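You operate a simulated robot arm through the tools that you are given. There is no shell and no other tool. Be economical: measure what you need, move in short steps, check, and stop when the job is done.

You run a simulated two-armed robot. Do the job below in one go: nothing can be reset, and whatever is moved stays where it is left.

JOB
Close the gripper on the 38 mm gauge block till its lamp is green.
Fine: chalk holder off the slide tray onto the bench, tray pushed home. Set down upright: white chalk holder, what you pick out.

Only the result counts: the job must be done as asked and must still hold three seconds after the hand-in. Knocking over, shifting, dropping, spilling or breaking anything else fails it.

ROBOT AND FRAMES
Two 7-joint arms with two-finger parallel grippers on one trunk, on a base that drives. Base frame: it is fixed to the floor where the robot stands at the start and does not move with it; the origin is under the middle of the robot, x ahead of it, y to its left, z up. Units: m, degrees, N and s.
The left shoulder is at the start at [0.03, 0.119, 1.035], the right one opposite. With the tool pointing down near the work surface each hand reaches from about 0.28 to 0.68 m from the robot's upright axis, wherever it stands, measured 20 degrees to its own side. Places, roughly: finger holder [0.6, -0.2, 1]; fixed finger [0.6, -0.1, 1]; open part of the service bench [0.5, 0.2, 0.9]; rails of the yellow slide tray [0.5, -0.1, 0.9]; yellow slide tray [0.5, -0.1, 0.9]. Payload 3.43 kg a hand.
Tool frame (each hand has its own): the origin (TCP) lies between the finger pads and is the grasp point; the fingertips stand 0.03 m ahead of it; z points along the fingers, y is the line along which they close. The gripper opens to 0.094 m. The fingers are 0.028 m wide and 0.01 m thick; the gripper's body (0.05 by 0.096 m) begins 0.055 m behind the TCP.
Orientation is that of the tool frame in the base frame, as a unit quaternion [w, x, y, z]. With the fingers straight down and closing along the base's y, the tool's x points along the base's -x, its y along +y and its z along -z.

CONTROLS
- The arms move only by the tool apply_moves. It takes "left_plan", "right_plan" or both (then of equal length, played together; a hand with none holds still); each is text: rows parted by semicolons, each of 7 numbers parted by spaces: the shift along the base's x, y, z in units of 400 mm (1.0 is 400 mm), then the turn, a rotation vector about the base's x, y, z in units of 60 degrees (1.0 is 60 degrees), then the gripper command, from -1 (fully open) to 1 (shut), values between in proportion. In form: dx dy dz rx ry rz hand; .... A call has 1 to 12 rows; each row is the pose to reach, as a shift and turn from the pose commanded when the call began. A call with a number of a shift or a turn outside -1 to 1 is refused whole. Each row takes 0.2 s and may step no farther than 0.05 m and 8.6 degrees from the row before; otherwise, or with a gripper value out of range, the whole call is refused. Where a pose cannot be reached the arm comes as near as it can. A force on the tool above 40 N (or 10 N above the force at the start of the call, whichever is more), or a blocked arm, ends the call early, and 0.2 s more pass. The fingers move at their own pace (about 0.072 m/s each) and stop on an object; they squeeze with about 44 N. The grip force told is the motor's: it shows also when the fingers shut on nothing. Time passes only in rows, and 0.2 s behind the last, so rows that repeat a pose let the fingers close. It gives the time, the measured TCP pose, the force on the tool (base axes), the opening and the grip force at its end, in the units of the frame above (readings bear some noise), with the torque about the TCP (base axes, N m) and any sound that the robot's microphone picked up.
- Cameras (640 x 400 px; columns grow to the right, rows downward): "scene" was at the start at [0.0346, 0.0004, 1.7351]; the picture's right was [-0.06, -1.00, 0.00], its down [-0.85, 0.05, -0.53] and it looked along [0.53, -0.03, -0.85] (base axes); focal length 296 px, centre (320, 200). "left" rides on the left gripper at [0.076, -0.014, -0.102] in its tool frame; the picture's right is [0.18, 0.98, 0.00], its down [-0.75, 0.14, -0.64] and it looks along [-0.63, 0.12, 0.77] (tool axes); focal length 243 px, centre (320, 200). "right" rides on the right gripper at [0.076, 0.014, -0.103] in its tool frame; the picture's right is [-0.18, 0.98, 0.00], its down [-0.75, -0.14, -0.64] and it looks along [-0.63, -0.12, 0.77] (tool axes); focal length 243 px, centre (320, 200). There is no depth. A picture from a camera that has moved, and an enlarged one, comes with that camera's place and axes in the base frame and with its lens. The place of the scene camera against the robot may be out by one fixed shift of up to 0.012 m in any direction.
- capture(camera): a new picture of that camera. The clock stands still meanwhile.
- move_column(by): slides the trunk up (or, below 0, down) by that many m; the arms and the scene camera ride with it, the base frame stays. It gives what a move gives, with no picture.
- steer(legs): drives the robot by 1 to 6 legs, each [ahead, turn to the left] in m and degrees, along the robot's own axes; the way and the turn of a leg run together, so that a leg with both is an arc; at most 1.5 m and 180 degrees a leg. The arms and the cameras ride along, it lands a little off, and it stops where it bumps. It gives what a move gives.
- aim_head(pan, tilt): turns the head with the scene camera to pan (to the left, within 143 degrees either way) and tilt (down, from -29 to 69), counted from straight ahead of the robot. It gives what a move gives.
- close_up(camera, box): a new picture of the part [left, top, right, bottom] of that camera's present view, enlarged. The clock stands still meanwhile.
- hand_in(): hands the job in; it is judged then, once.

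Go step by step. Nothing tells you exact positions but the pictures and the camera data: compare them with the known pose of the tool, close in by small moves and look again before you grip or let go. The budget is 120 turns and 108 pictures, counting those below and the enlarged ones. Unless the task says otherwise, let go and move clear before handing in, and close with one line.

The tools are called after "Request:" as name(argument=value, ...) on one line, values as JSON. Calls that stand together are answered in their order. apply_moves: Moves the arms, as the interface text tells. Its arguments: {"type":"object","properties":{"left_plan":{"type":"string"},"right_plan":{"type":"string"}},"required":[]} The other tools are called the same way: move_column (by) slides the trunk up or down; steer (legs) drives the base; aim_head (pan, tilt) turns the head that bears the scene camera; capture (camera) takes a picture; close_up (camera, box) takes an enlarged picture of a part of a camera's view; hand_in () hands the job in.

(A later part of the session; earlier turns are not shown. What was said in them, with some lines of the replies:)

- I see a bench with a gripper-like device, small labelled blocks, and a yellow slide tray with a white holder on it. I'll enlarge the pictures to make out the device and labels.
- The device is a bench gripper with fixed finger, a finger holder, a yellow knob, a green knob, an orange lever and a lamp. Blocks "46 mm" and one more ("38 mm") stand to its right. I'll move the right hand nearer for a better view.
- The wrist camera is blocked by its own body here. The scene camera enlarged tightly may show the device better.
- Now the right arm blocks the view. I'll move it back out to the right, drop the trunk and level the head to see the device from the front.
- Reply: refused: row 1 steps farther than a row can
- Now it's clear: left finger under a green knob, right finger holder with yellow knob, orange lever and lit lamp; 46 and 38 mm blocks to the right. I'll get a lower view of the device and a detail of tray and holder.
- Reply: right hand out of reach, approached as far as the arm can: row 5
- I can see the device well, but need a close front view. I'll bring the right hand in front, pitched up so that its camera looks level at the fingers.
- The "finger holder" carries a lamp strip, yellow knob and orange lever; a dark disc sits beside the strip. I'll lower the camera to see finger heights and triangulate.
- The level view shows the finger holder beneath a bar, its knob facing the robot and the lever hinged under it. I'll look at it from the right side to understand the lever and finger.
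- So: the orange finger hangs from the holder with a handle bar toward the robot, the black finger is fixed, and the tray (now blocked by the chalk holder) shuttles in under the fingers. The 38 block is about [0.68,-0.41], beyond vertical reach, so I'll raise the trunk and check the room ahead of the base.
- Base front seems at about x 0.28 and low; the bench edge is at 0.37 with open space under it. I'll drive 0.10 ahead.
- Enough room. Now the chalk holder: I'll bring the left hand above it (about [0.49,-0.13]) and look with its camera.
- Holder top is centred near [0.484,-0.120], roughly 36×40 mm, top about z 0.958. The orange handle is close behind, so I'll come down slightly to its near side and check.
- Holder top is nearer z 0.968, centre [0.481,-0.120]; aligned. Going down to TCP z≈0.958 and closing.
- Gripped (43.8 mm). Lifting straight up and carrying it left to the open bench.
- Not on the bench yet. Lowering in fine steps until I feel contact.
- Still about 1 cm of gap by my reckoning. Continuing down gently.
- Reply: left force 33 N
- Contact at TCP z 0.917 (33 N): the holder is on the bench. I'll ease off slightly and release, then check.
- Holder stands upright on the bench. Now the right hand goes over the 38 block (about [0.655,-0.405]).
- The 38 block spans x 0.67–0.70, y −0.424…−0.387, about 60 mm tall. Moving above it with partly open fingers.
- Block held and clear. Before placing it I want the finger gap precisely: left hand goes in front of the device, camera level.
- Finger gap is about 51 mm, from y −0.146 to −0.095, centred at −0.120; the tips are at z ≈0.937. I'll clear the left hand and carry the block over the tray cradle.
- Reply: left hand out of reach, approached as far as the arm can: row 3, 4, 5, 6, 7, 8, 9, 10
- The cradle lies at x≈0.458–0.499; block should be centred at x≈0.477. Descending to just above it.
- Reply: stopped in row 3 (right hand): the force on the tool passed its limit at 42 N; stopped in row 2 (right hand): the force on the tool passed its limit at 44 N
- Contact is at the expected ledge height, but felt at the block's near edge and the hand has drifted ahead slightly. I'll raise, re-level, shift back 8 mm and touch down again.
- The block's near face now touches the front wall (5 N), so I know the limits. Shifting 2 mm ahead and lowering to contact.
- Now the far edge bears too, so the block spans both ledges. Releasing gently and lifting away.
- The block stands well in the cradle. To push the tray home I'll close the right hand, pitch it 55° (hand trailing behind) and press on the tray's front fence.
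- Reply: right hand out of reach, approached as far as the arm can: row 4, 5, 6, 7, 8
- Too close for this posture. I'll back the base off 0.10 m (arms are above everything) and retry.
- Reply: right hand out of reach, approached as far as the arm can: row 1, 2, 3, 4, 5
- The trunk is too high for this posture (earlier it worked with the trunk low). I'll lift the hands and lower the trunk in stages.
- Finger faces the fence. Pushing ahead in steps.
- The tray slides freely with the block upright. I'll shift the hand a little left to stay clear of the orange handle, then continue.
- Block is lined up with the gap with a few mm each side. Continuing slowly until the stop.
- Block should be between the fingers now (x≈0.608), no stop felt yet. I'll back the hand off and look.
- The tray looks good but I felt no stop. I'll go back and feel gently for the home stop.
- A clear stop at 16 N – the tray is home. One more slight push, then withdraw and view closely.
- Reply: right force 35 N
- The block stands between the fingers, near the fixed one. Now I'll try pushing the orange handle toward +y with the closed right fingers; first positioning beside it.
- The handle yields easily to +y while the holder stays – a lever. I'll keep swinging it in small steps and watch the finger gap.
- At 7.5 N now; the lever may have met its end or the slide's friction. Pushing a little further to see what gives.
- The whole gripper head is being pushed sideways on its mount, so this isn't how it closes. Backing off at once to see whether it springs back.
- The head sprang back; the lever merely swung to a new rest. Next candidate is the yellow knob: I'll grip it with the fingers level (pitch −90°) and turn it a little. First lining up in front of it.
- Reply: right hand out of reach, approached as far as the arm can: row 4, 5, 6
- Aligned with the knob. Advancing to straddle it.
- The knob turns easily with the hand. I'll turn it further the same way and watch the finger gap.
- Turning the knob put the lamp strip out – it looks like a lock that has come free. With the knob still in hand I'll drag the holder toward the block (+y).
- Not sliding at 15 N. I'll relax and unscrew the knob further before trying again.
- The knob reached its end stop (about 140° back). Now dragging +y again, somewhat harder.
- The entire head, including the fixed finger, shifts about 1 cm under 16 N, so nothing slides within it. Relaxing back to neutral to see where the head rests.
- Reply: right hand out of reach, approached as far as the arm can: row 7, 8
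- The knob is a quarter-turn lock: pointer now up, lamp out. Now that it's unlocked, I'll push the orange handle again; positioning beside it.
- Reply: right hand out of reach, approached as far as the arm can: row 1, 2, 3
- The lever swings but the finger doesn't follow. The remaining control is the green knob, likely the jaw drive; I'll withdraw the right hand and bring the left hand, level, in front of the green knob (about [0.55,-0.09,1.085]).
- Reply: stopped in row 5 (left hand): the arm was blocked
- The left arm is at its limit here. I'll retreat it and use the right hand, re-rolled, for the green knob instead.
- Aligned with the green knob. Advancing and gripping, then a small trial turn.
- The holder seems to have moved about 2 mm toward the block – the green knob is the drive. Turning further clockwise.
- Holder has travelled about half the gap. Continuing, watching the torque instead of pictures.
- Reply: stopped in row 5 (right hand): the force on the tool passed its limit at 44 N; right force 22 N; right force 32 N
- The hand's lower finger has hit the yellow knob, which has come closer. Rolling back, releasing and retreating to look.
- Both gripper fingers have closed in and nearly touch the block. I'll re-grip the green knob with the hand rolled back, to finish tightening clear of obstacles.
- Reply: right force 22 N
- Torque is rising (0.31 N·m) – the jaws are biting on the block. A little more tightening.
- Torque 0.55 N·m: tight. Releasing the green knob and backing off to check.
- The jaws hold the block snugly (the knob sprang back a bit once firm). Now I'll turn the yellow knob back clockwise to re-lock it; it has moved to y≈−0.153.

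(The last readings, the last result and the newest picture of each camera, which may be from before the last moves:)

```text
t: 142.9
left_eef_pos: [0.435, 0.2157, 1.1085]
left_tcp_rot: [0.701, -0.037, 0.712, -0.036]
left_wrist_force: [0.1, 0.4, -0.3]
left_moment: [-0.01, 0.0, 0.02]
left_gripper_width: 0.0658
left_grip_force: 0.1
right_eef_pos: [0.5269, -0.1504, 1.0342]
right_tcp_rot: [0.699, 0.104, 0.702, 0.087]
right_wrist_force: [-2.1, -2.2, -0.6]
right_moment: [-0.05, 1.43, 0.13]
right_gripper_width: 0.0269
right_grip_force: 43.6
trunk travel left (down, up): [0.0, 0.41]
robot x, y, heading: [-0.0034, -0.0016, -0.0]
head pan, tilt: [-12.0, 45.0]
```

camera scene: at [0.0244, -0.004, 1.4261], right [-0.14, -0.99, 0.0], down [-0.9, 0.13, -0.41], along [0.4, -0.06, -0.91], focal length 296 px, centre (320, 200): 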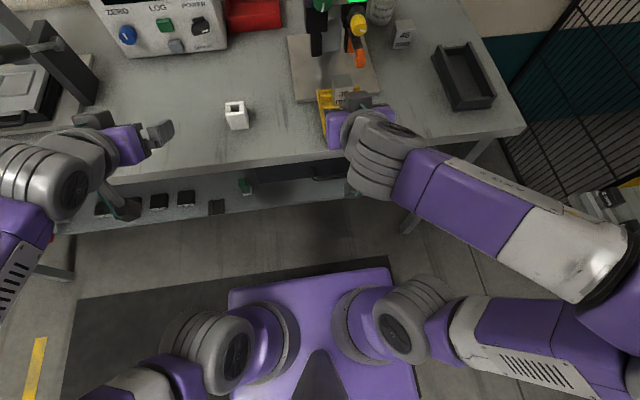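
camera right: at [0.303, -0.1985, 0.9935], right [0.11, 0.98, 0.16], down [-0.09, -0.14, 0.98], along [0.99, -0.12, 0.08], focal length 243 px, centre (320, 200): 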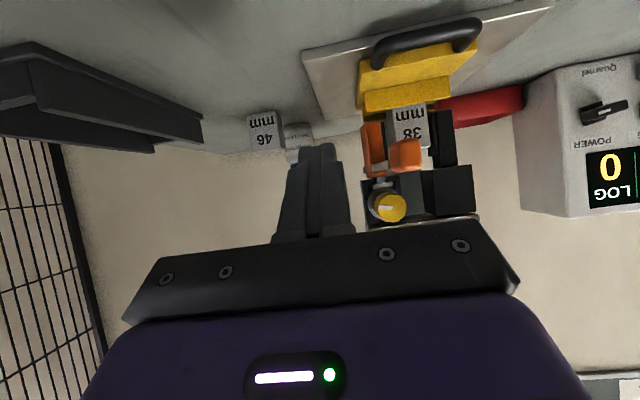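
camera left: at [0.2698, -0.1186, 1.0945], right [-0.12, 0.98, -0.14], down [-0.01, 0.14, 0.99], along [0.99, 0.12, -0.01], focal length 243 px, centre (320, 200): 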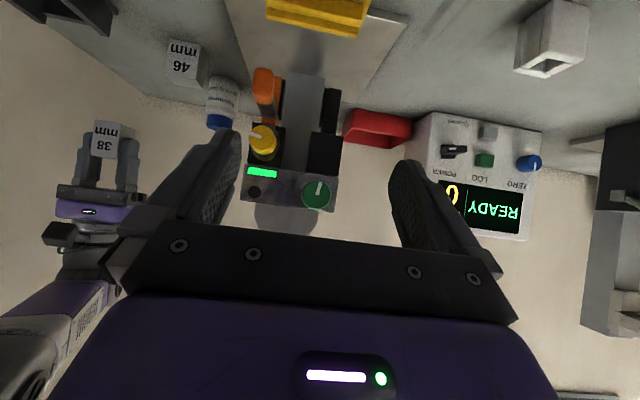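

Request:
apply_moves(right_plan="0 0 0 0.14 0 0 0.6; 0 0 0 0.28 0 0 0.6; 0 0 0 0.42 0 0 0.6; 0 0 0 0.54 0 0 0.6; 0 0 0 0.54 0 0 0.6")

Request:
close_up(camera="scene", box=[280, 120, 370, 210])

```text
t: 144.1
left_eef_pos: [0.4356, 0.2143, 1.1084]
left_tcp_rot: [0.701, -0.034, 0.712, -0.036]
left_wrist_force: [0.5, -0.1, -0.5]
left_moment: [0.0, 0.01, 0.03]
left_gripper_width: 0.0655
left_grip_force: 0.0
right_eef_pos: [0.5251, -0.1518, 1.0335]
right_tcp_rot: [0.643, 0.296, 0.65, 0.279]
right_wrist_force: [-4.5, -8.7, 0.1]
right_moment: [-0.01, 0.22, -0.51]
right_gripper_width: 0.0269
right_grip_force: 43.9
trunk travel left (down, up): [0.0, 0.41]
robot x, y, heading: [0.0016, 0.0044, -0.3]
head pan, tilt: [-12.0, 45.0]
```

```text
4.44 times, centred on (325, 165) of scene
camera zoom: at [0.0457, -0.0142, 1.4519], right [-0.21, -0.98, 0.0], down [-0.69, 0.15, -0.71], along [0.69, -0.15, -0.71], focal length 1317 px, centre (298, 356)
```

zoom: 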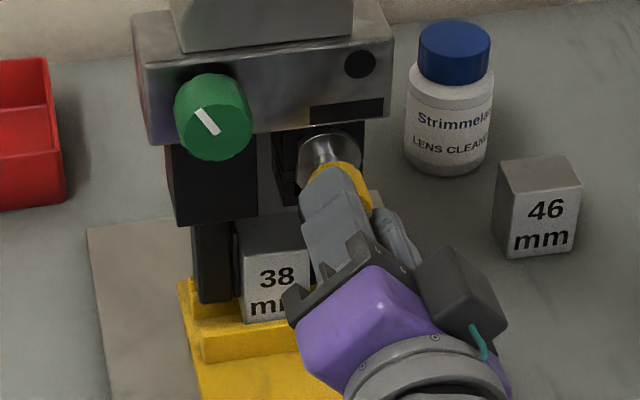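

Lamp still out and no end torque yet. Turning further clockwise until it resists.

Request:
apply_moves(right_plan="0 -0.004 0 0.14 0 0 0.6; 0 -0.006 0 0.28 0 0 0.6; 0 -0.006 0 0.42 0 0 0.6; 0 -0.006 0 0.5 0 0 0.6; 0 -0.006 0 0.5 0 0 0.6")

```text
t: 145.3
left_eef_pos: [0.4354, 0.2131, 1.1083]
left_tcp_rot: [0.701, -0.036, 0.712, -0.036]
left_wrist_force: [-0.9, -0.6, 0.0]
left_moment: [-0.02, -0.03, 0.0]
left_gripper_width: 0.0658
left_grip_force: 0.0
right_eef_pos: [0.5251, -0.1556, 1.0336]
right_tcp_rot: [0.546, 0.452, 0.554, 0.437]
right_wrist_force: [-5.1, -10.5, 0.2]
right_moment: [-0.38, 0.51, -0.41]
right_gripper_width: 0.027
right_grip_force: 43.9
trunk travel left (down, up): [0.0, 0.41]
robot x, y, heading: [-0.0013, 0.0003, -0.2]
head pan, tilt: [-12.0, 45.0]
```

Torque 0.38 N·m now resists – the lock is at its end. A touch more, then release and look.

Request:
apply_moves(right_plan="0 0 0 0.08 0 0 0.7; 0 0 0 0.12 0 0 0.7; 0 0 0 0.12 0 0 0.7; 0 0 0 0.12 0 0 0.2; 0 0 0 0.12 0 0 0; 0 0 0 0.12 0 0 0; -0.05 0 0 0.12 0 0 0; -0.11 0 0 0.12 0 0 0; -0.17 0 0 0.12 0 0 0; -0.22 -0.06 0 0.12 0 0 0; -0.22 -0.16 0 0.12 0 0 0; -0.22 -0.26 0 0.12 0 0 0")

Request:
close_up(camera="scene", box=[270, 110, 370, 220])

```text
t: 147.9
left_eef_pos: [0.4353, 0.214, 1.1074]
left_tcp_rot: [0.701, -0.036, 0.711, -0.036]
left_wrist_force: [0.2, -0.7, 0.0]
left_moment: [-0.01, 0.03, 0.02]
left_gripper_width: 0.0656
left_grip_force: 0.0
right_eef_pos: [0.4352, -0.2583, 1.0338]
right_tcp_rot: [0.517, 0.482, 0.527, 0.472]
right_wrist_force: [-0.6, 0.4, 0.0]
right_moment: [0.0, 0.03, 0.01]
right_gripper_width: 0.0471
right_grip_force: 0.0
trunk travel left (down, up): [0.0, 0.41]
robot x, y, heading: [-0.0009, 0.0011, -0.2]
head pan, tilt: [-12.0, 45.0]
```

```text
3.64 times, centred on (320, 165) of scene
camera zoom: at [0.0446, -0.0127, 1.4521], right [-0.21, -0.98, 0.0], down [-0.69, 0.15, -0.71], along [0.69, -0.15, -0.71], focal length 1078 px, centre (320, 327)
```

zoom: 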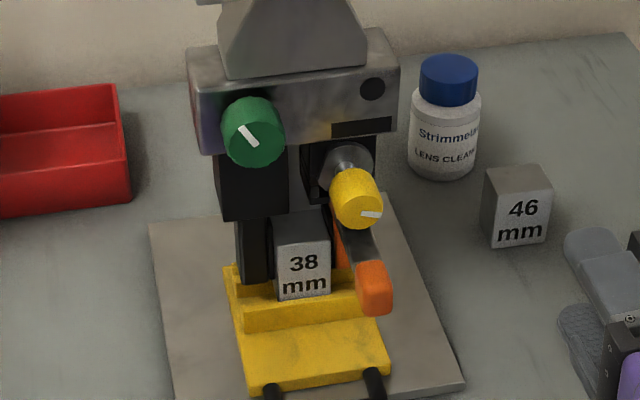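

Yellow is back at its original position but the strip is still dark; grip may not be firm enough. I'll re-grip the green knob and tighten it with the lock engaged.

Request:
apply_moves(right_plan="0 0 0.02 -0.14 0 0 -0.2; 0 0 0.05 -0.28 0 0 -0.4; 0 0 0.08 -0.42 0 0 -0.4; 0 0 0.11 -0.56 0 0 -0.4; 0 0 0.13 -0.7 0 0 -0.4; 0 0 0.13 -0.84 0 0 -0.4; 0 0 0.13 -0.98 0 0 -0.4")

Request:
apply_moves(right_plan="0 0.05 0 -0.14 0 0 -0.4; 0 0.1 0 -0.28 0 0 -0.4; 0 0.16 0 -0.42 0 0 -0.4; 0 0.22 0 -0.56 0 0 -0.4; 0 0.28 0 -0.7 0 0 -0.4; 0 0.34 0 -0.84 0 0 -0.4; 0 0.4 0 -0.98 0 0 -0.4; 0 0.424 0.004 -0.98 0 0 -0.4; 0 0.424 0.004 -0.98 0 0 -0.4")

```text
t: 149.5
left_eef_pos: [0.4349, 0.2152, 1.108]
left_tcp_rot: [0.701, -0.037, 0.711, -0.035]
left_wrist_force: [-0.5, 1.3, -0.1]
left_moment: [0.0, 0.01, -0.01]
left_gripper_width: 0.0659
left_grip_force: 0.1
right_eef_pos: [0.4379, -0.2556, 1.0887]
right_tcp_rot: [0.688, 0.166, 0.69, 0.152]
right_wrist_force: [0.5, -0.1, 0.8]
right_moment: [-0.02, -0.01, -0.01]
right_gripper_width: 0.0657
right_grip_force: 0.1
trunk travel left (down, up): [0.0, 0.41]
robot x, y, heading: [0.0001, -0.0008, 0.2]
head pan, tilt: [-12.0, 45.0]
```

```text
t: 151.5
left_eef_pos: [0.4357, 0.2148, 1.1086]
left_tcp_rot: [0.701, -0.036, 0.711, -0.036]
left_wrist_force: [0.2, 0.3, -0.3]
left_moment: [0.0, -0.01, -0.04]
left_gripper_width: 0.0658
left_grip_force: 0.0
right_eef_pos: [0.4397, -0.0878, 1.0897]
right_tcp_rot: [0.681, -0.193, 0.676, -0.206]
right_wrist_force: [-0.4, -0.4, 0.6]
right_moment: [0.01, 0.01, 0.01]
right_gripper_width: 0.0658
right_grip_force: 0.0
trunk travel left (down, up): [0.0, 0.41]
robot x, y, heading: [0.0002, -0.0006, -0.1]
head pan, tilt: [-12.0, 45.0]
```

Request:
apply_moves(right_plan="0.06 0 -0.002 0 0 0 -0.4; 0.12 0 -0.002 0 0 0 -0.4; 0.18 0 -0.002 0 0 0 -0.4; 0.226 0 -0.002 0 0 0 -0.4; 0.226 0 -0.002 0 0 0 0; 0.226 0 -0.002 0 0 0 0.6; 0.226 0 -0.002 0 0 0 0.6; 0.226 0 -0.002 0 0 0 0.6")

Request:
apply_moves(right_plan="0 0 0 0.1 0 0 0.6; 0 0 0 0.2 0 0 0.6; 0 0 0 0.3 0 0 0.6; 0 0 0 0.3 0 0 0.6")

Request:
apply_moves(right_plan="0 0 0 0.1 0 0 0.6; 0 0 0 0.2 0 0 0.6; 0 0 0 0.2 0 0 0.6; 0 0 0 0.2 0 0 0.6")

```text
t: 153.3
left_eef_pos: [0.4343, 0.215, 1.1087]
left_tcp_rot: [0.701, -0.036, 0.711, -0.036]
left_wrist_force: [0.1, 0.3, -0.8]
left_moment: [-0.01, 0.0, -0.01]
left_gripper_width: 0.0657
left_grip_force: 0.0
right_eef_pos: [0.5297, -0.0863, 1.0868]
right_tcp_rot: [0.681, -0.192, 0.676, -0.206]
right_wrist_force: [0.9, 1.4, 1.2]
right_moment: [-0.02, -0.1, 0.12]
right_gripper_width: 0.0324
right_grip_force: 44.1
trunk travel left (down, up): [0.0, 0.41]
robot x, y, heading: [0.0009, -0.0028, 0.3]
head pan, tilt: [-12.0, 45.0]
```

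```text
t: 154.3
left_eef_pos: [0.435, 0.2136, 1.1081]
left_tcp_rot: [0.701, -0.035, 0.711, -0.038]
left_wrist_force: [-0.9, -0.2, 0.5]
left_moment: [0.0, 0.02, 0.01]
left_gripper_width: 0.0661
left_grip_force: 0.0
right_eef_pos: [0.5292, -0.0864, 1.088]
right_tcp_rot: [0.703, -0.082, 0.7, -0.097]
right_wrist_force: [2.0, -3.5, 0.8]
right_moment: [-0.3, -0.1, -0.24]
right_gripper_width: 0.0322
right_grip_force: 44.4
trunk travel left (down, up): [0.0, 0.41]
robot x, y, heading: [0.0019, 0.0024, -0.1]
head pan, tilt: [-12.0, 45.0]
```

```text
t: 155.3
left_eef_pos: [0.435, 0.214, 1.1077]
left_tcp_rot: [0.701, -0.036, 0.711, -0.036]
left_wrist_force: [-1.1, 0.6, -0.5]
left_moment: [-0.01, -0.01, 0.0]
left_gripper_width: 0.0659
left_grip_force: 0.1
right_eef_pos: [0.5268, -0.0873, 1.0862]
right_tcp_rot: [0.708, -0.007, 0.706, -0.025]
right_wrist_force: [2.3, -10.6, 4.8]
right_moment: [-0.23, -0.08, -0.38]
right_gripper_width: 0.0322
right_grip_force: 43.2
trunk travel left (down, up): [0.0, 0.41]
robot x, y, heading: [0.0002, -0.0001, -0.1]
head pan, tilt: [-12.0, 45.0]
```

Torque about 0.3 N·m while held. Checking the lamp now.

Request:
close_up(camera="scene", box=[270, 110, 370, 220])

```text
3.64 times, centred on (320, 165) of scene
camera zoom: at [0.0447, -0.0139, 1.4521], right [-0.21, -0.98, 0.0], down [-0.69, 0.15, -0.71], along [0.69, -0.15, -0.71], focal length 1078 px, centre (320, 327)
```

zoom: 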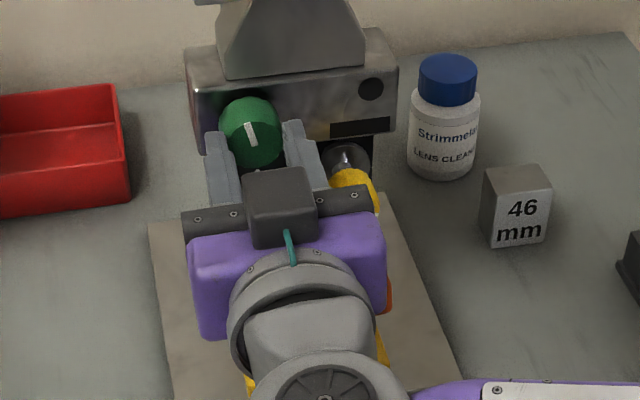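

No change while held. My best theory is that the strip only arms with the yellow lock set while the jaws are open (as at the start). So: reopen the jaws with the green knob, cycle the yellow lock, and close again.

Request:
apply_moves(right_plan="0.004 0.004 0 -0.14 0 0 0.6; 0.004 0.004 0 -0.28 0 0 0.6; 0.004 0.004 0 -0.42 0 0 0.6; 0.004 0.004 0 -0.56 0 0 0.6; 0.004 0.004 0 -0.7 0 0 0.6; 0.004 0.004 0 -0.84 0 0 0.6; 0.004 0.004 0 -0.98 0 0 0.6; 0.004 0.004 0 -0.98 0 0 0.6")

Request:
apply_moves(right_plan="0 0 0 -0.14 0 0 0.6; 0 0 0 -0.28 0 0 0.6; 0 0 0 -0.42 0 0 0.6; 0 0 0 -0.56 0 0 0.6; 0 0 0 -0.7 0 0 0.6; 0 0 0 -0.7 0 0 0.6")

```text
t: 157.1
left_eef_pos: [0.433, 0.2132, 1.1101]
left_tcp_rot: [0.702, -0.036, 0.711, -0.035]
left_wrist_force: [-0.2, 0.8, 0.8]
left_moment: [-0.03, -0.01, 0.01]
left_gripper_width: 0.0659
left_grip_force: 0.1
right_eef_pos: [0.5285, -0.0869, 1.0856]
right_tcp_rot: [0.611, -0.355, 0.605, -0.367]
right_wrist_force: [-22.1, -10.9, -19.0]
right_moment: [-0.08, 0.62, -0.22]
right_gripper_width: 0.032
right_grip_force: 43.5
trunk travel left (down, up): [0.0, 0.41]
robot x, y, heading: [-0.0005, -0.0002, -0.1]
head pan, tilt: [-12.0, 45.0]
```

```text
t: 158.5
left_eef_pos: [0.4347, 0.2143, 1.1078]
left_tcp_rot: [0.701, -0.036, 0.711, -0.036]
left_wrist_force: [0.9, 0.0, -0.8]
left_moment: [-0.02, 0.01, -0.01]
left_gripper_width: 0.0657
left_grip_force: 0.1
right_eef_pos: [0.5277, -0.0855, 1.0827]
right_tcp_rot: [-0.442, 0.554, -0.434, 0.557]
right_wrist_force: [-19.6, -5.3, -26.5]
right_moment: [0.12, 0.81, -0.93]
right_gripper_width: 0.0319
right_grip_force: 43.9
trunk travel left (down, up): [0.0, 0.41]
robot x, y, heading: [0.0008, -0.0009, 0.0]
head pan, tilt: [-12.0, 45.0]
```

Request:
apply_moves(right_plan="-0.01 -0.004 -0.01 0 0 0 0.6; -0.015 -0.004 -0.015 -0.14 0 0 0.6; -0.015 -0.004 -0.015 -0.28 0 0 0.6; -0.015 -0.004 -0.015 -0.42 0 0 0.6; -0.015 -0.004 -0.015 -0.56 0 0 0.6; -0.015 -0.004 -0.015 -0.6 0 0 0.6; -0.015 -0.004 -0.015 -0.6 0 0 0.6")

```text
t: 160.1
left_eef_pos: [0.4363, 0.2144, 1.108]
left_tcp_rot: [0.701, -0.036, 0.712, -0.036]
left_wrist_force: [0.0, 0.7, -0.2]
left_moment: [0.0, 0.03, 0.02]
left_gripper_width: 0.0659
left_grip_force: 0.0
right_eef_pos: [0.5252, -0.0865, 1.0825]
right_tcp_rot: [-0.251, 0.661, -0.238, 0.666]
right_wrist_force: [12.4, -4.1, 2.1]
right_moment: [-0.05, -0.21, 0.1]
right_gripper_width: 0.0319
right_grip_force: 44.5
trunk travel left (down, up): [0.0, 0.41]
robot x, y, heading: [0.0004, 0.0, -0.1]
head pan, tilt: [-12.0, 45.0]
```

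Request:
apply_moves(right_plan="0 0 0 0 0 0 0; 0 0 0 0 0 0 -0.4; 0 0 0 0 0 0 -0.4; -0.06 0 0 0 0 0 -0.4; -0.12 0 0 0 0 0 -0.4; -0.18 0 0 0 0 0 -0.4; -0.23 -0.02 0 0.1 0 0 -0.2; -0.23 -0.07 -0.04 0.22 0 0 0; -0.23 -0.12 -0.08 0.36 0 0 0; -0.23 -0.17 -0.12 0.5 0 0 0; -0.23 -0.183 -0.123 0.64 0 0 0; -0.23 -0.183 -0.123 0.78 0 0 0")

Request:
apply_moves(right_plan="0 0 0 0.14 0 0 0; 0 0 0 0.28 0 0 0; 0 0 0 0.42 0 0 0; 0 0 0 0.56 0 0 0; 0 0 0 0.7 0 0 0; 0 0 0 0.78 0 0 0; 0 0 0 0.78 0 0 0")

```text
t: 162.7
left_eef_pos: [0.4344, 0.2152, 1.1072]
left_tcp_rot: [0.701, -0.035, 0.711, -0.036]
left_wrist_force: [1.3, -0.5, 0.2]
left_moment: [-0.02, 0.04, -0.03]
left_gripper_width: 0.0656
left_grip_force: 0.1
right_eef_pos: [0.4324, -0.16, 1.0335]
right_tcp_rot: [-0.494, 0.507, -0.483, 0.515]
right_wrist_force: [-0.4, -0.5, -0.8]
right_moment: [0.01, 0.01, -0.01]
right_gripper_width: 0.047
right_grip_force: 0.1
trunk travel left (down, up): [0.0, 0.41]
robot x, y, heading: [0.0017, -0.0018, -0.1]
head pan, tilt: [-12.0, 45.0]
```

```text
t: 164.3
left_eef_pos: [0.4356, 0.2145, 1.1073]
left_tcp_rot: [0.701, -0.037, 0.711, -0.036]
left_wrist_force: [-0.5, 1.1, -0.3]
left_moment: [-0.01, -0.01, 0.0]
left_gripper_width: 0.0657
left_grip_force: 0.0
right_eef_pos: [0.4317, -0.1601, 1.0326]
right_tcp_rot: [0.655, -0.267, 0.648, -0.283]
right_wrist_force: [-0.2, 0.8, 0.9]
right_moment: [0.0, 0.02, -0.02]
right_gripper_width: 0.0469
right_grip_force: 0.1
trunk travel left (down, up): [0.0, 0.41]
robot x, y, heading: [-0.0001, -0.0024, -0.0]
head pan, tilt: [-12.0, 45.0]
```

In front of the yellow knob at roll −45°. Gripping it and turning it off (counter-clockwise).

Request:
apply_moves(right_plan="0.06 0 0.002 0 0 0 0; 0.12 0 0.002 0 0 0 0; 0.18 0 0.002 0 0 0 0; 0.237 0 0.002 0 0 0 0; 0.237 0 0.002 0 0 0 0.4; 0.237 0 0.002 0 0 0 0.6; 0.237 0 0.002 0 0 0 0.6")

Request:
apply_moves(right_plan="0 0 0 -0.14 0 0 0.6; 0 0 0 -0.28 0 0 0.6; 0 0 0 -0.42 0 0 0.6; 0 0 0 -0.56 0 0 0.6; 0 0 0 -0.7 0 0 0.6; 0 0 0 -0.84 0 0 0.6; 0 0 0 -0.98 0 0 0.6; 0 0 0 -0.98 0 0 0.6")

Request:
apply_moves(right_plan="0 0 0 -0.14 0 0 0.6; 0 0 0 -0.28 0 0 0.6; 0 0 0 -0.42 0 0 0.6; 0 0 0 -0.56 0 0 0.6; 0 0 0 -0.6 0 0 0.6; 0 0 0 -0.6 0 0 0.6")

```text
t: 165.9
left_eef_pos: [0.4363, 0.2153, 1.1073]
left_tcp_rot: [0.701, -0.035, 0.712, -0.036]
left_wrist_force: [0.2, 0.0, -0.4]
left_moment: [0.02, 0.0, 0.0]
left_gripper_width: 0.0659
left_grip_force: 0.0
right_eef_pos: [0.528, -0.1589, 1.0319]
right_tcp_rot: [0.652, -0.27, 0.649, -0.282]
right_wrist_force: [2.3, 4.1, -0.5]
right_moment: [-0.29, 0.56, 0.46]
right_gripper_width: 0.0276
right_grip_force: 44.1
trunk travel left (down, up): [0.0, 0.41]
robot x, y, heading: [0.0027, -0.0029, -0.1]
head pan, tilt: [-12.0, 45.0]
```

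```text
t: 167.7
left_eef_pos: [0.436, 0.2141, 1.1072]
left_tcp_rot: [0.701, -0.035, 0.712, -0.037]
left_wrist_force: [-0.4, 0.2, -0.4]
left_moment: [-0.03, 0.02, 0.02]
left_gripper_width: 0.0656
left_grip_force: 0.0
right_eef_pos: [0.5271, -0.1596, 1.0319]
right_tcp_rot: [-0.437, 0.558, -0.426, 0.563]
right_wrist_force: [-3.8, -1.8, -0.5]
right_moment: [0.01, 0.8, 0.05]
right_gripper_width: 0.0272
right_grip_force: 43.7
trunk travel left (down, up): [0.0, 0.41]
robot x, y, heading: [-0.0029, -0.0019, -0.1]
head pan, tilt: [-12.0, 45.0]
```

```text
t: 169.1
left_eef_pos: [0.4366, 0.2146, 1.1065]
left_tcp_rot: [0.701, -0.035, 0.712, -0.036]
left_wrist_force: [1.0, 0.3, 0.9]
left_moment: [0.0, -0.02, 0.01]
left_gripper_width: 0.0659
left_grip_force: 0.1
right_eef_pos: [0.5283, -0.1606, 1.0319]
right_tcp_rot: [-0.245, 0.665, -0.23, 0.666]
right_wrist_force: [-2.4, -1.0, -0.9]
right_moment: [-0.01, 0.6, 0.21]
right_gripper_width: 0.0271
right_grip_force: 44.1
trunk travel left (down, up): [0.0, 0.41]
robot x, y, heading: [0.0016, -0.0011, -0.3]
head pan, tilt: [-12.0, 45.0]
```

Now turning it back on firmly (clockwise), to the end torque.

Request:
apply_moves(right_plan="0 0 0 0.14 0 0 0.6; 0 0 0 0.28 0 0 0.6; 0 0 0 0.42 0 0 0.6; 0 0 0 0.56 0 0 0.6; 0 0 0 0.7 0 0 0.6; 0 0 0 0.84 0 0 0.6; 0 0 0 0.98 0 0 0.6; 0 0 0 0.98 0 0 0.6")

Request:
apply_moves(right_plan="0 0 0 0.14 0 0 0.6; 0 0 0 0.28 0 0 0.6; 0 0 0 0.42 0 0 0.6; 0 0 0 0.56 0 0 0.6; 0 0 0 0.7 0 0 0.6; 0 0 0 0.7 0 0 0.6")

```text
t: 170.9
left_eef_pos: [0.4358, 0.2145, 1.1078]
left_tcp_rot: [0.701, -0.036, 0.712, -0.036]
left_wrist_force: [0.3, 0.7, 0.6]
left_moment: [0.0, 0.01, 0.01]
left_gripper_width: 0.0656
left_grip_force: 0.0
right_eef_pos: [0.5278, -0.1597, 1.0321]
right_tcp_rot: [0.539, -0.458, 0.531, -0.467]
right_wrist_force: [0.3, 0.3, -0.3]
right_moment: [0.0, 0.96, -0.31]
right_gripper_width: 0.0275
right_grip_force: 44.2
trunk travel left (down, up): [0.0, 0.41]
robot x, y, heading: [-0.0047, -0.0025, 0.1]
head pan, tilt: [-12.0, 45.0]
```

```text
t: 172.3
left_eef_pos: [0.4354, 0.2151, 1.108]
left_tcp_rot: [0.701, -0.036, 0.712, -0.036]
left_wrist_force: [0.1, -0.3, 0.0]
left_moment: [0.02, 0.02, -0.03]
left_gripper_width: 0.0658
left_grip_force: 0.1
right_eef_pos: [0.5271, -0.1581, 1.034]
right_tcp_rot: [0.667, -0.236, 0.662, -0.247]
right_wrist_force: [-0.7, 3.7, 0.6]
right_moment: [-0.47, 0.69, 0.18]
right_gripper_width: 0.0273
right_grip_force: 44.2
trunk travel left (down, up): [0.0, 0.41]
robot x, y, heading: [-0.0027, 0.0006, 0.0]
head pan, tilt: [-12.0, 45.0]
```

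Locked firmly (0.47 N·m). Releasing and moving to the green knob, rolled for a long clockwise turn.

Request:
apply_moves(right_plan="0 0 0 0 0 0 0.2; 0 0 0 0 0 0 0; 0 0 0 0 0 0 0; -0.06 0 0 0 0 0 0; -0.12 0 0 0 0 0 -0.1; -0.18 0 0 -0.1 0 0 -0.4; -0.215 0.03 0.03 -0.23 0 0 -0.4; -0.215 0.07 0.07 -0.36 0 0 -0.4; -0.215 0.12 0.11 -0.5 0 0 -0.4; -0.215 0.17 0.132 -0.64 0 0 -0.4; -0.215 0.178 0.132 -0.78 0 0 -0.4; -0.215 0.178 0.132 -0.9 0 0 -0.4")

Request:
apply_moves(right_plan="0.06 0 0 0 0 0 -0.4; 0.12 0 0 0 0 0 -0.4; 0.17 0 0 0 0 0 -0.4; 0.215 0 0 0 0 0 -0.4; 0.215 0 0 0 0 0 0; 0.215 0 0 0 0 0 0.6; 0.215 0 0 0 0 0 0.6")

Request:
apply_moves(right_plan="0 0 0 0.14 0 0 0.6; 0 0 0 0.28 0 0 0.6; 0 0 0 0.42 0 0 0.6; 0 0 0 0.56 0 0 0.6; 0 0 0 0.7 0 0 0.6; 0 0 0 0.84 0 0 0.6; 0 0 0 0.98 0 0 0.6; 0 0 0 0.98 0 0 0.6")

```text
t: 174.9
left_eef_pos: [0.4359, 0.2148, 1.1078]
left_tcp_rot: [0.701, -0.036, 0.711, -0.037]
left_wrist_force: [0.5, 0.1, -0.3]
left_moment: [-0.01, 0.01, 0.02]
left_gripper_width: 0.066
left_grip_force: 0.0
right_eef_pos: [0.4405, -0.0866, 1.0868]
right_tcp_rot: [-0.488, 0.512, -0.477, 0.522]
right_wrist_force: [1.0, 0.2, -0.4]
right_moment: [0.0, -0.05, 0.0]
right_gripper_width: 0.066
right_grip_force: 0.2
trunk travel left (down, up): [0.0, 0.41]
robot x, y, heading: [-0.0063, 0.0004, -0.2]
head pan, tilt: [-12.0, 45.0]
```

```text
t: 176.5
left_eef_pos: [0.4345, 0.2138, 1.1089]
left_tcp_rot: [0.701, -0.035, 0.711, -0.036]
left_wrist_force: [0.0, -0.6, -0.1]
left_moment: [0.01, 0.01, 0.02]
left_gripper_width: 0.0658
left_grip_force: 0.1
right_eef_pos: [0.5285, -0.0879, 1.0837]
right_tcp_rot: [-0.488, 0.512, -0.477, 0.522]
right_wrist_force: [0.0, -0.5, -0.8]
right_moment: [0.04, -0.02, 0.12]
right_gripper_width: 0.0325
right_grip_force: 44.1
trunk travel left (down, up): [0.0, 0.41]
robot x, y, heading: [-0.0006, -0.0019, 0.0]
head pan, tilt: [-12.0, 45.0]
```

```text
t: 178.3
left_eef_pos: [0.4345, 0.2148, 1.1082]
left_tcp_rot: [0.701, -0.035, 0.711, -0.037]
left_wrist_force: [0.3, 0.6, 0.3]
left_moment: [0.0, -0.03, -0.01]
left_gripper_width: 0.0659
left_grip_force: 0.0
right_eef_pos: [0.528, -0.0878, 1.0872]
right_tcp_rot: [0.678, -0.205, 0.671, -0.22]
right_wrist_force: [1.2, 0.7, 10.5]
right_moment: [0.06, 0.78, -0.35]
right_gripper_width: 0.0322
right_grip_force: 44.3
trunk travel left (down, up): [0.0, 0.41]
robot x, y, heading: [0.0007, 0.0017, 0.0]
head pan, tilt: [-12.0, 45.0]
```

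Request:
apply_moves(right_plan="0 0 0.004 0.14 0 0 0.6; 0 0 0.004 0.28 0 0 0.6; 0 0 0.004 0.42 0 0 0.6; 0 0 0.004 0.56 0 0 0.6; 0 0 0.004 0.7 0 0 0.6; 0 0 0.004 0.8 0 0 0.6; 0 0 0.004 0.8 0 0 0.6")

Request:
apply_moves(right_plan="0 0 0 0.1 0 0 0.6; 0 0 0 0.2 0 0 0.6; 0 0 0 0.2 0 0 0.6")

```text
t: 179.9
left_eef_pos: [0.4349, 0.2138, 1.1086]
left_tcp_rot: [0.701, -0.036, 0.711, -0.037]
left_wrist_force: [0.5, 0.5, 0.6]
left_moment: [0.0, -0.06, -0.02]
left_gripper_width: 0.066
left_grip_force: 0.1
right_eef_pos: [0.5265, -0.0897, 1.0876]
right_tcp_rot: [0.702, 0.088, 0.703, 0.073]
right_wrist_force: [0.6, -7.9, 4.2]
right_moment: [0.08, 1.06, -0.02]
right_gripper_width: 0.0323
right_grip_force: 44.1
trunk travel left (down, up): [0.0, 0.41]
robot x, y, heading: [-0.002, 0.002, -0.2]
head pan, tilt: [-12.0, 45.0]
```

```text
t: 180.7
left_eef_pos: [0.4339, 0.2136, 1.1089]
left_tcp_rot: [0.701, -0.035, 0.711, -0.035]
left_wrist_force: [0.0, 0.1, 0.1]
left_moment: [-0.03, 0.02, 0.0]
left_gripper_width: 0.0659
left_grip_force: 0.0
right_eef_pos: [0.5268, -0.0893, 1.0868]
right_tcp_rot: [0.689, 0.161, 0.692, 0.145]
right_wrist_force: [-2.6, -8.1, 0.2]
right_moment: [0.05, -0.66, -0.97]
right_gripper_width: 0.0324
right_grip_force: 44.2
trunk travel left (down, up): [0.0, 0.41]
robot x, y, heading: [0.0012, -0.0025, -0.1]
head pan, tilt: [-12.0, 45.0]
```

Request:
apply_moves(right_plan="0 -0.004 0 0.1 0 0 0.6; 0 -0.004 0 0.2 0 0 0.6; 0 -0.004 0 0.2 0 0 0.6")

```text
t: 181.5
left_eef_pos: [0.4366, 0.2146, 1.1083]
left_tcp_rot: [0.701, -0.036, 0.711, -0.036]
left_wrist_force: [0.5, 0.0, -0.8]
left_moment: [0.0, 0.05, 0.05]
left_gripper_width: 0.0658
left_grip_force: 0.2
right_eef_pos: [0.5276, -0.0887, 1.0882]
right_tcp_rot: [0.668, 0.232, 0.672, 0.218]
right_wrist_force: [4.2, -6.9, 0.0]
right_moment: [-0.16, -0.1, -0.31]
right_gripper_width: 0.0321
right_grip_force: 43.8
trunk travel left (down, up): [0.0, 0.41]
robot x, y, heading: [-0.0013, -0.0027, -0.1]
head pan, tilt: [-12.0, 45.0]
```

Request:
apply_moves(right_plan="0 0 0 0.08 0 0 0.6; 0 0 0 0.15 0 0 0.6; 0 0 0 0.15 0 0 0.6")

Request:
apply_moves(right_plan="0 0 0 0 0 0 0.2; 0 0 0 0 0 0 -0.1; 0 0 0 0 0 0 -0.2; -0.06 0 0 0 0 0 -0.2; -0.12 0 0 0 0 0 -0.2; -0.18 0 0 0 0 0 -0.2; -0.24 0 0 0 0 0 -0.2; -0.24 -0.1 0 0 0 0 -0.2; -0.24 -0.2 0 0 0 0 -0.2; -0.24 -0.3 0 0 0 0 -0.2; -0.24 -0.4 0 0 0 0 -0.2; -0.24 -0.45 0 0 0 0 -0.2")

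Request:
close_up(camera="scene", box=[230, 110, 370, 240])

```text
t: 182.3
left_eef_pos: [0.4351, 0.2148, 1.1076]
left_tcp_rot: [0.701, -0.035, 0.712, -0.036]
left_wrist_force: [0.1, -0.4, -0.2]
left_moment: [-0.02, 0.02, 0.02]
left_gripper_width: 0.0658
left_grip_force: 0.1
right_eef_pos: [0.5275, -0.0896, 1.0861]
right_tcp_rot: [0.648, 0.284, 0.654, 0.27]
right_wrist_force: [7.0, -5.7, 0.2]
right_moment: [-0.2, -0.12, -0.11]
right_gripper_width: 0.0325
right_grip_force: 44.2
trunk travel left (down, up): [0.0, 0.41]
robot x, y, heading: [0.0003, 0.0005, 0.0]
head pan, tilt: [-12.0, 45.0]
```

```text
t: 184.9
left_eef_pos: [0.4349, 0.2135, 1.1078]
left_tcp_rot: [0.701, -0.037, 0.711, -0.035]
left_wrist_force: [-0.1, -0.4, -0.5]
left_moment: [-0.02, 0.04, 0.01]
left_gripper_width: 0.0656
left_grip_force: 0.0
right_eef_pos: [0.4345, -0.2694, 1.0877]
right_tcp_rot: [0.648, 0.282, 0.654, 0.269]
right_wrist_force: [0.9, 1.0, -1.0]
right_moment: [0.02, -0.01, 0.01]
right_gripper_width: 0.0565
right_grip_force: 0.0
trunk travel left (down, up): [0.0, 0.41]
robot x, y, heading: [0.0016, 0.0004, 0.1]
head pan, tilt: [-12.0, 45.0]
```

```text
3.08 times, centred on (300, 175) of scene
camera zoom: at [0.0447, -0.0126, 1.4521], right [-0.21, -0.98, 0.0], down [-0.69, 0.15, -0.71], along [0.69, -0.15, -0.71], focal length 912 px, centre (382, 277)
```

zoom: 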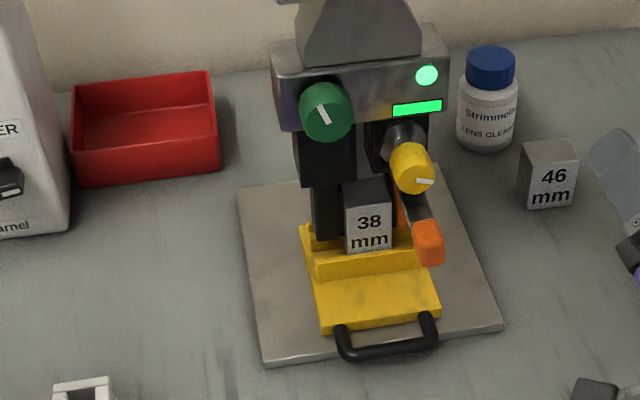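

Both the strip and the round lamp are now green. The 38 mm block is clamped between the fingers, the tray is home, the holder stands on the bench and both hands are clear, so I'm handing in.

Request:
hand_in()

```text
The job is handed in.
```

The job is handed in: the gripper is closed on the 38 mm block with its lamp green, the tray is pushed home, and the chalk holder stands upright on the bench.
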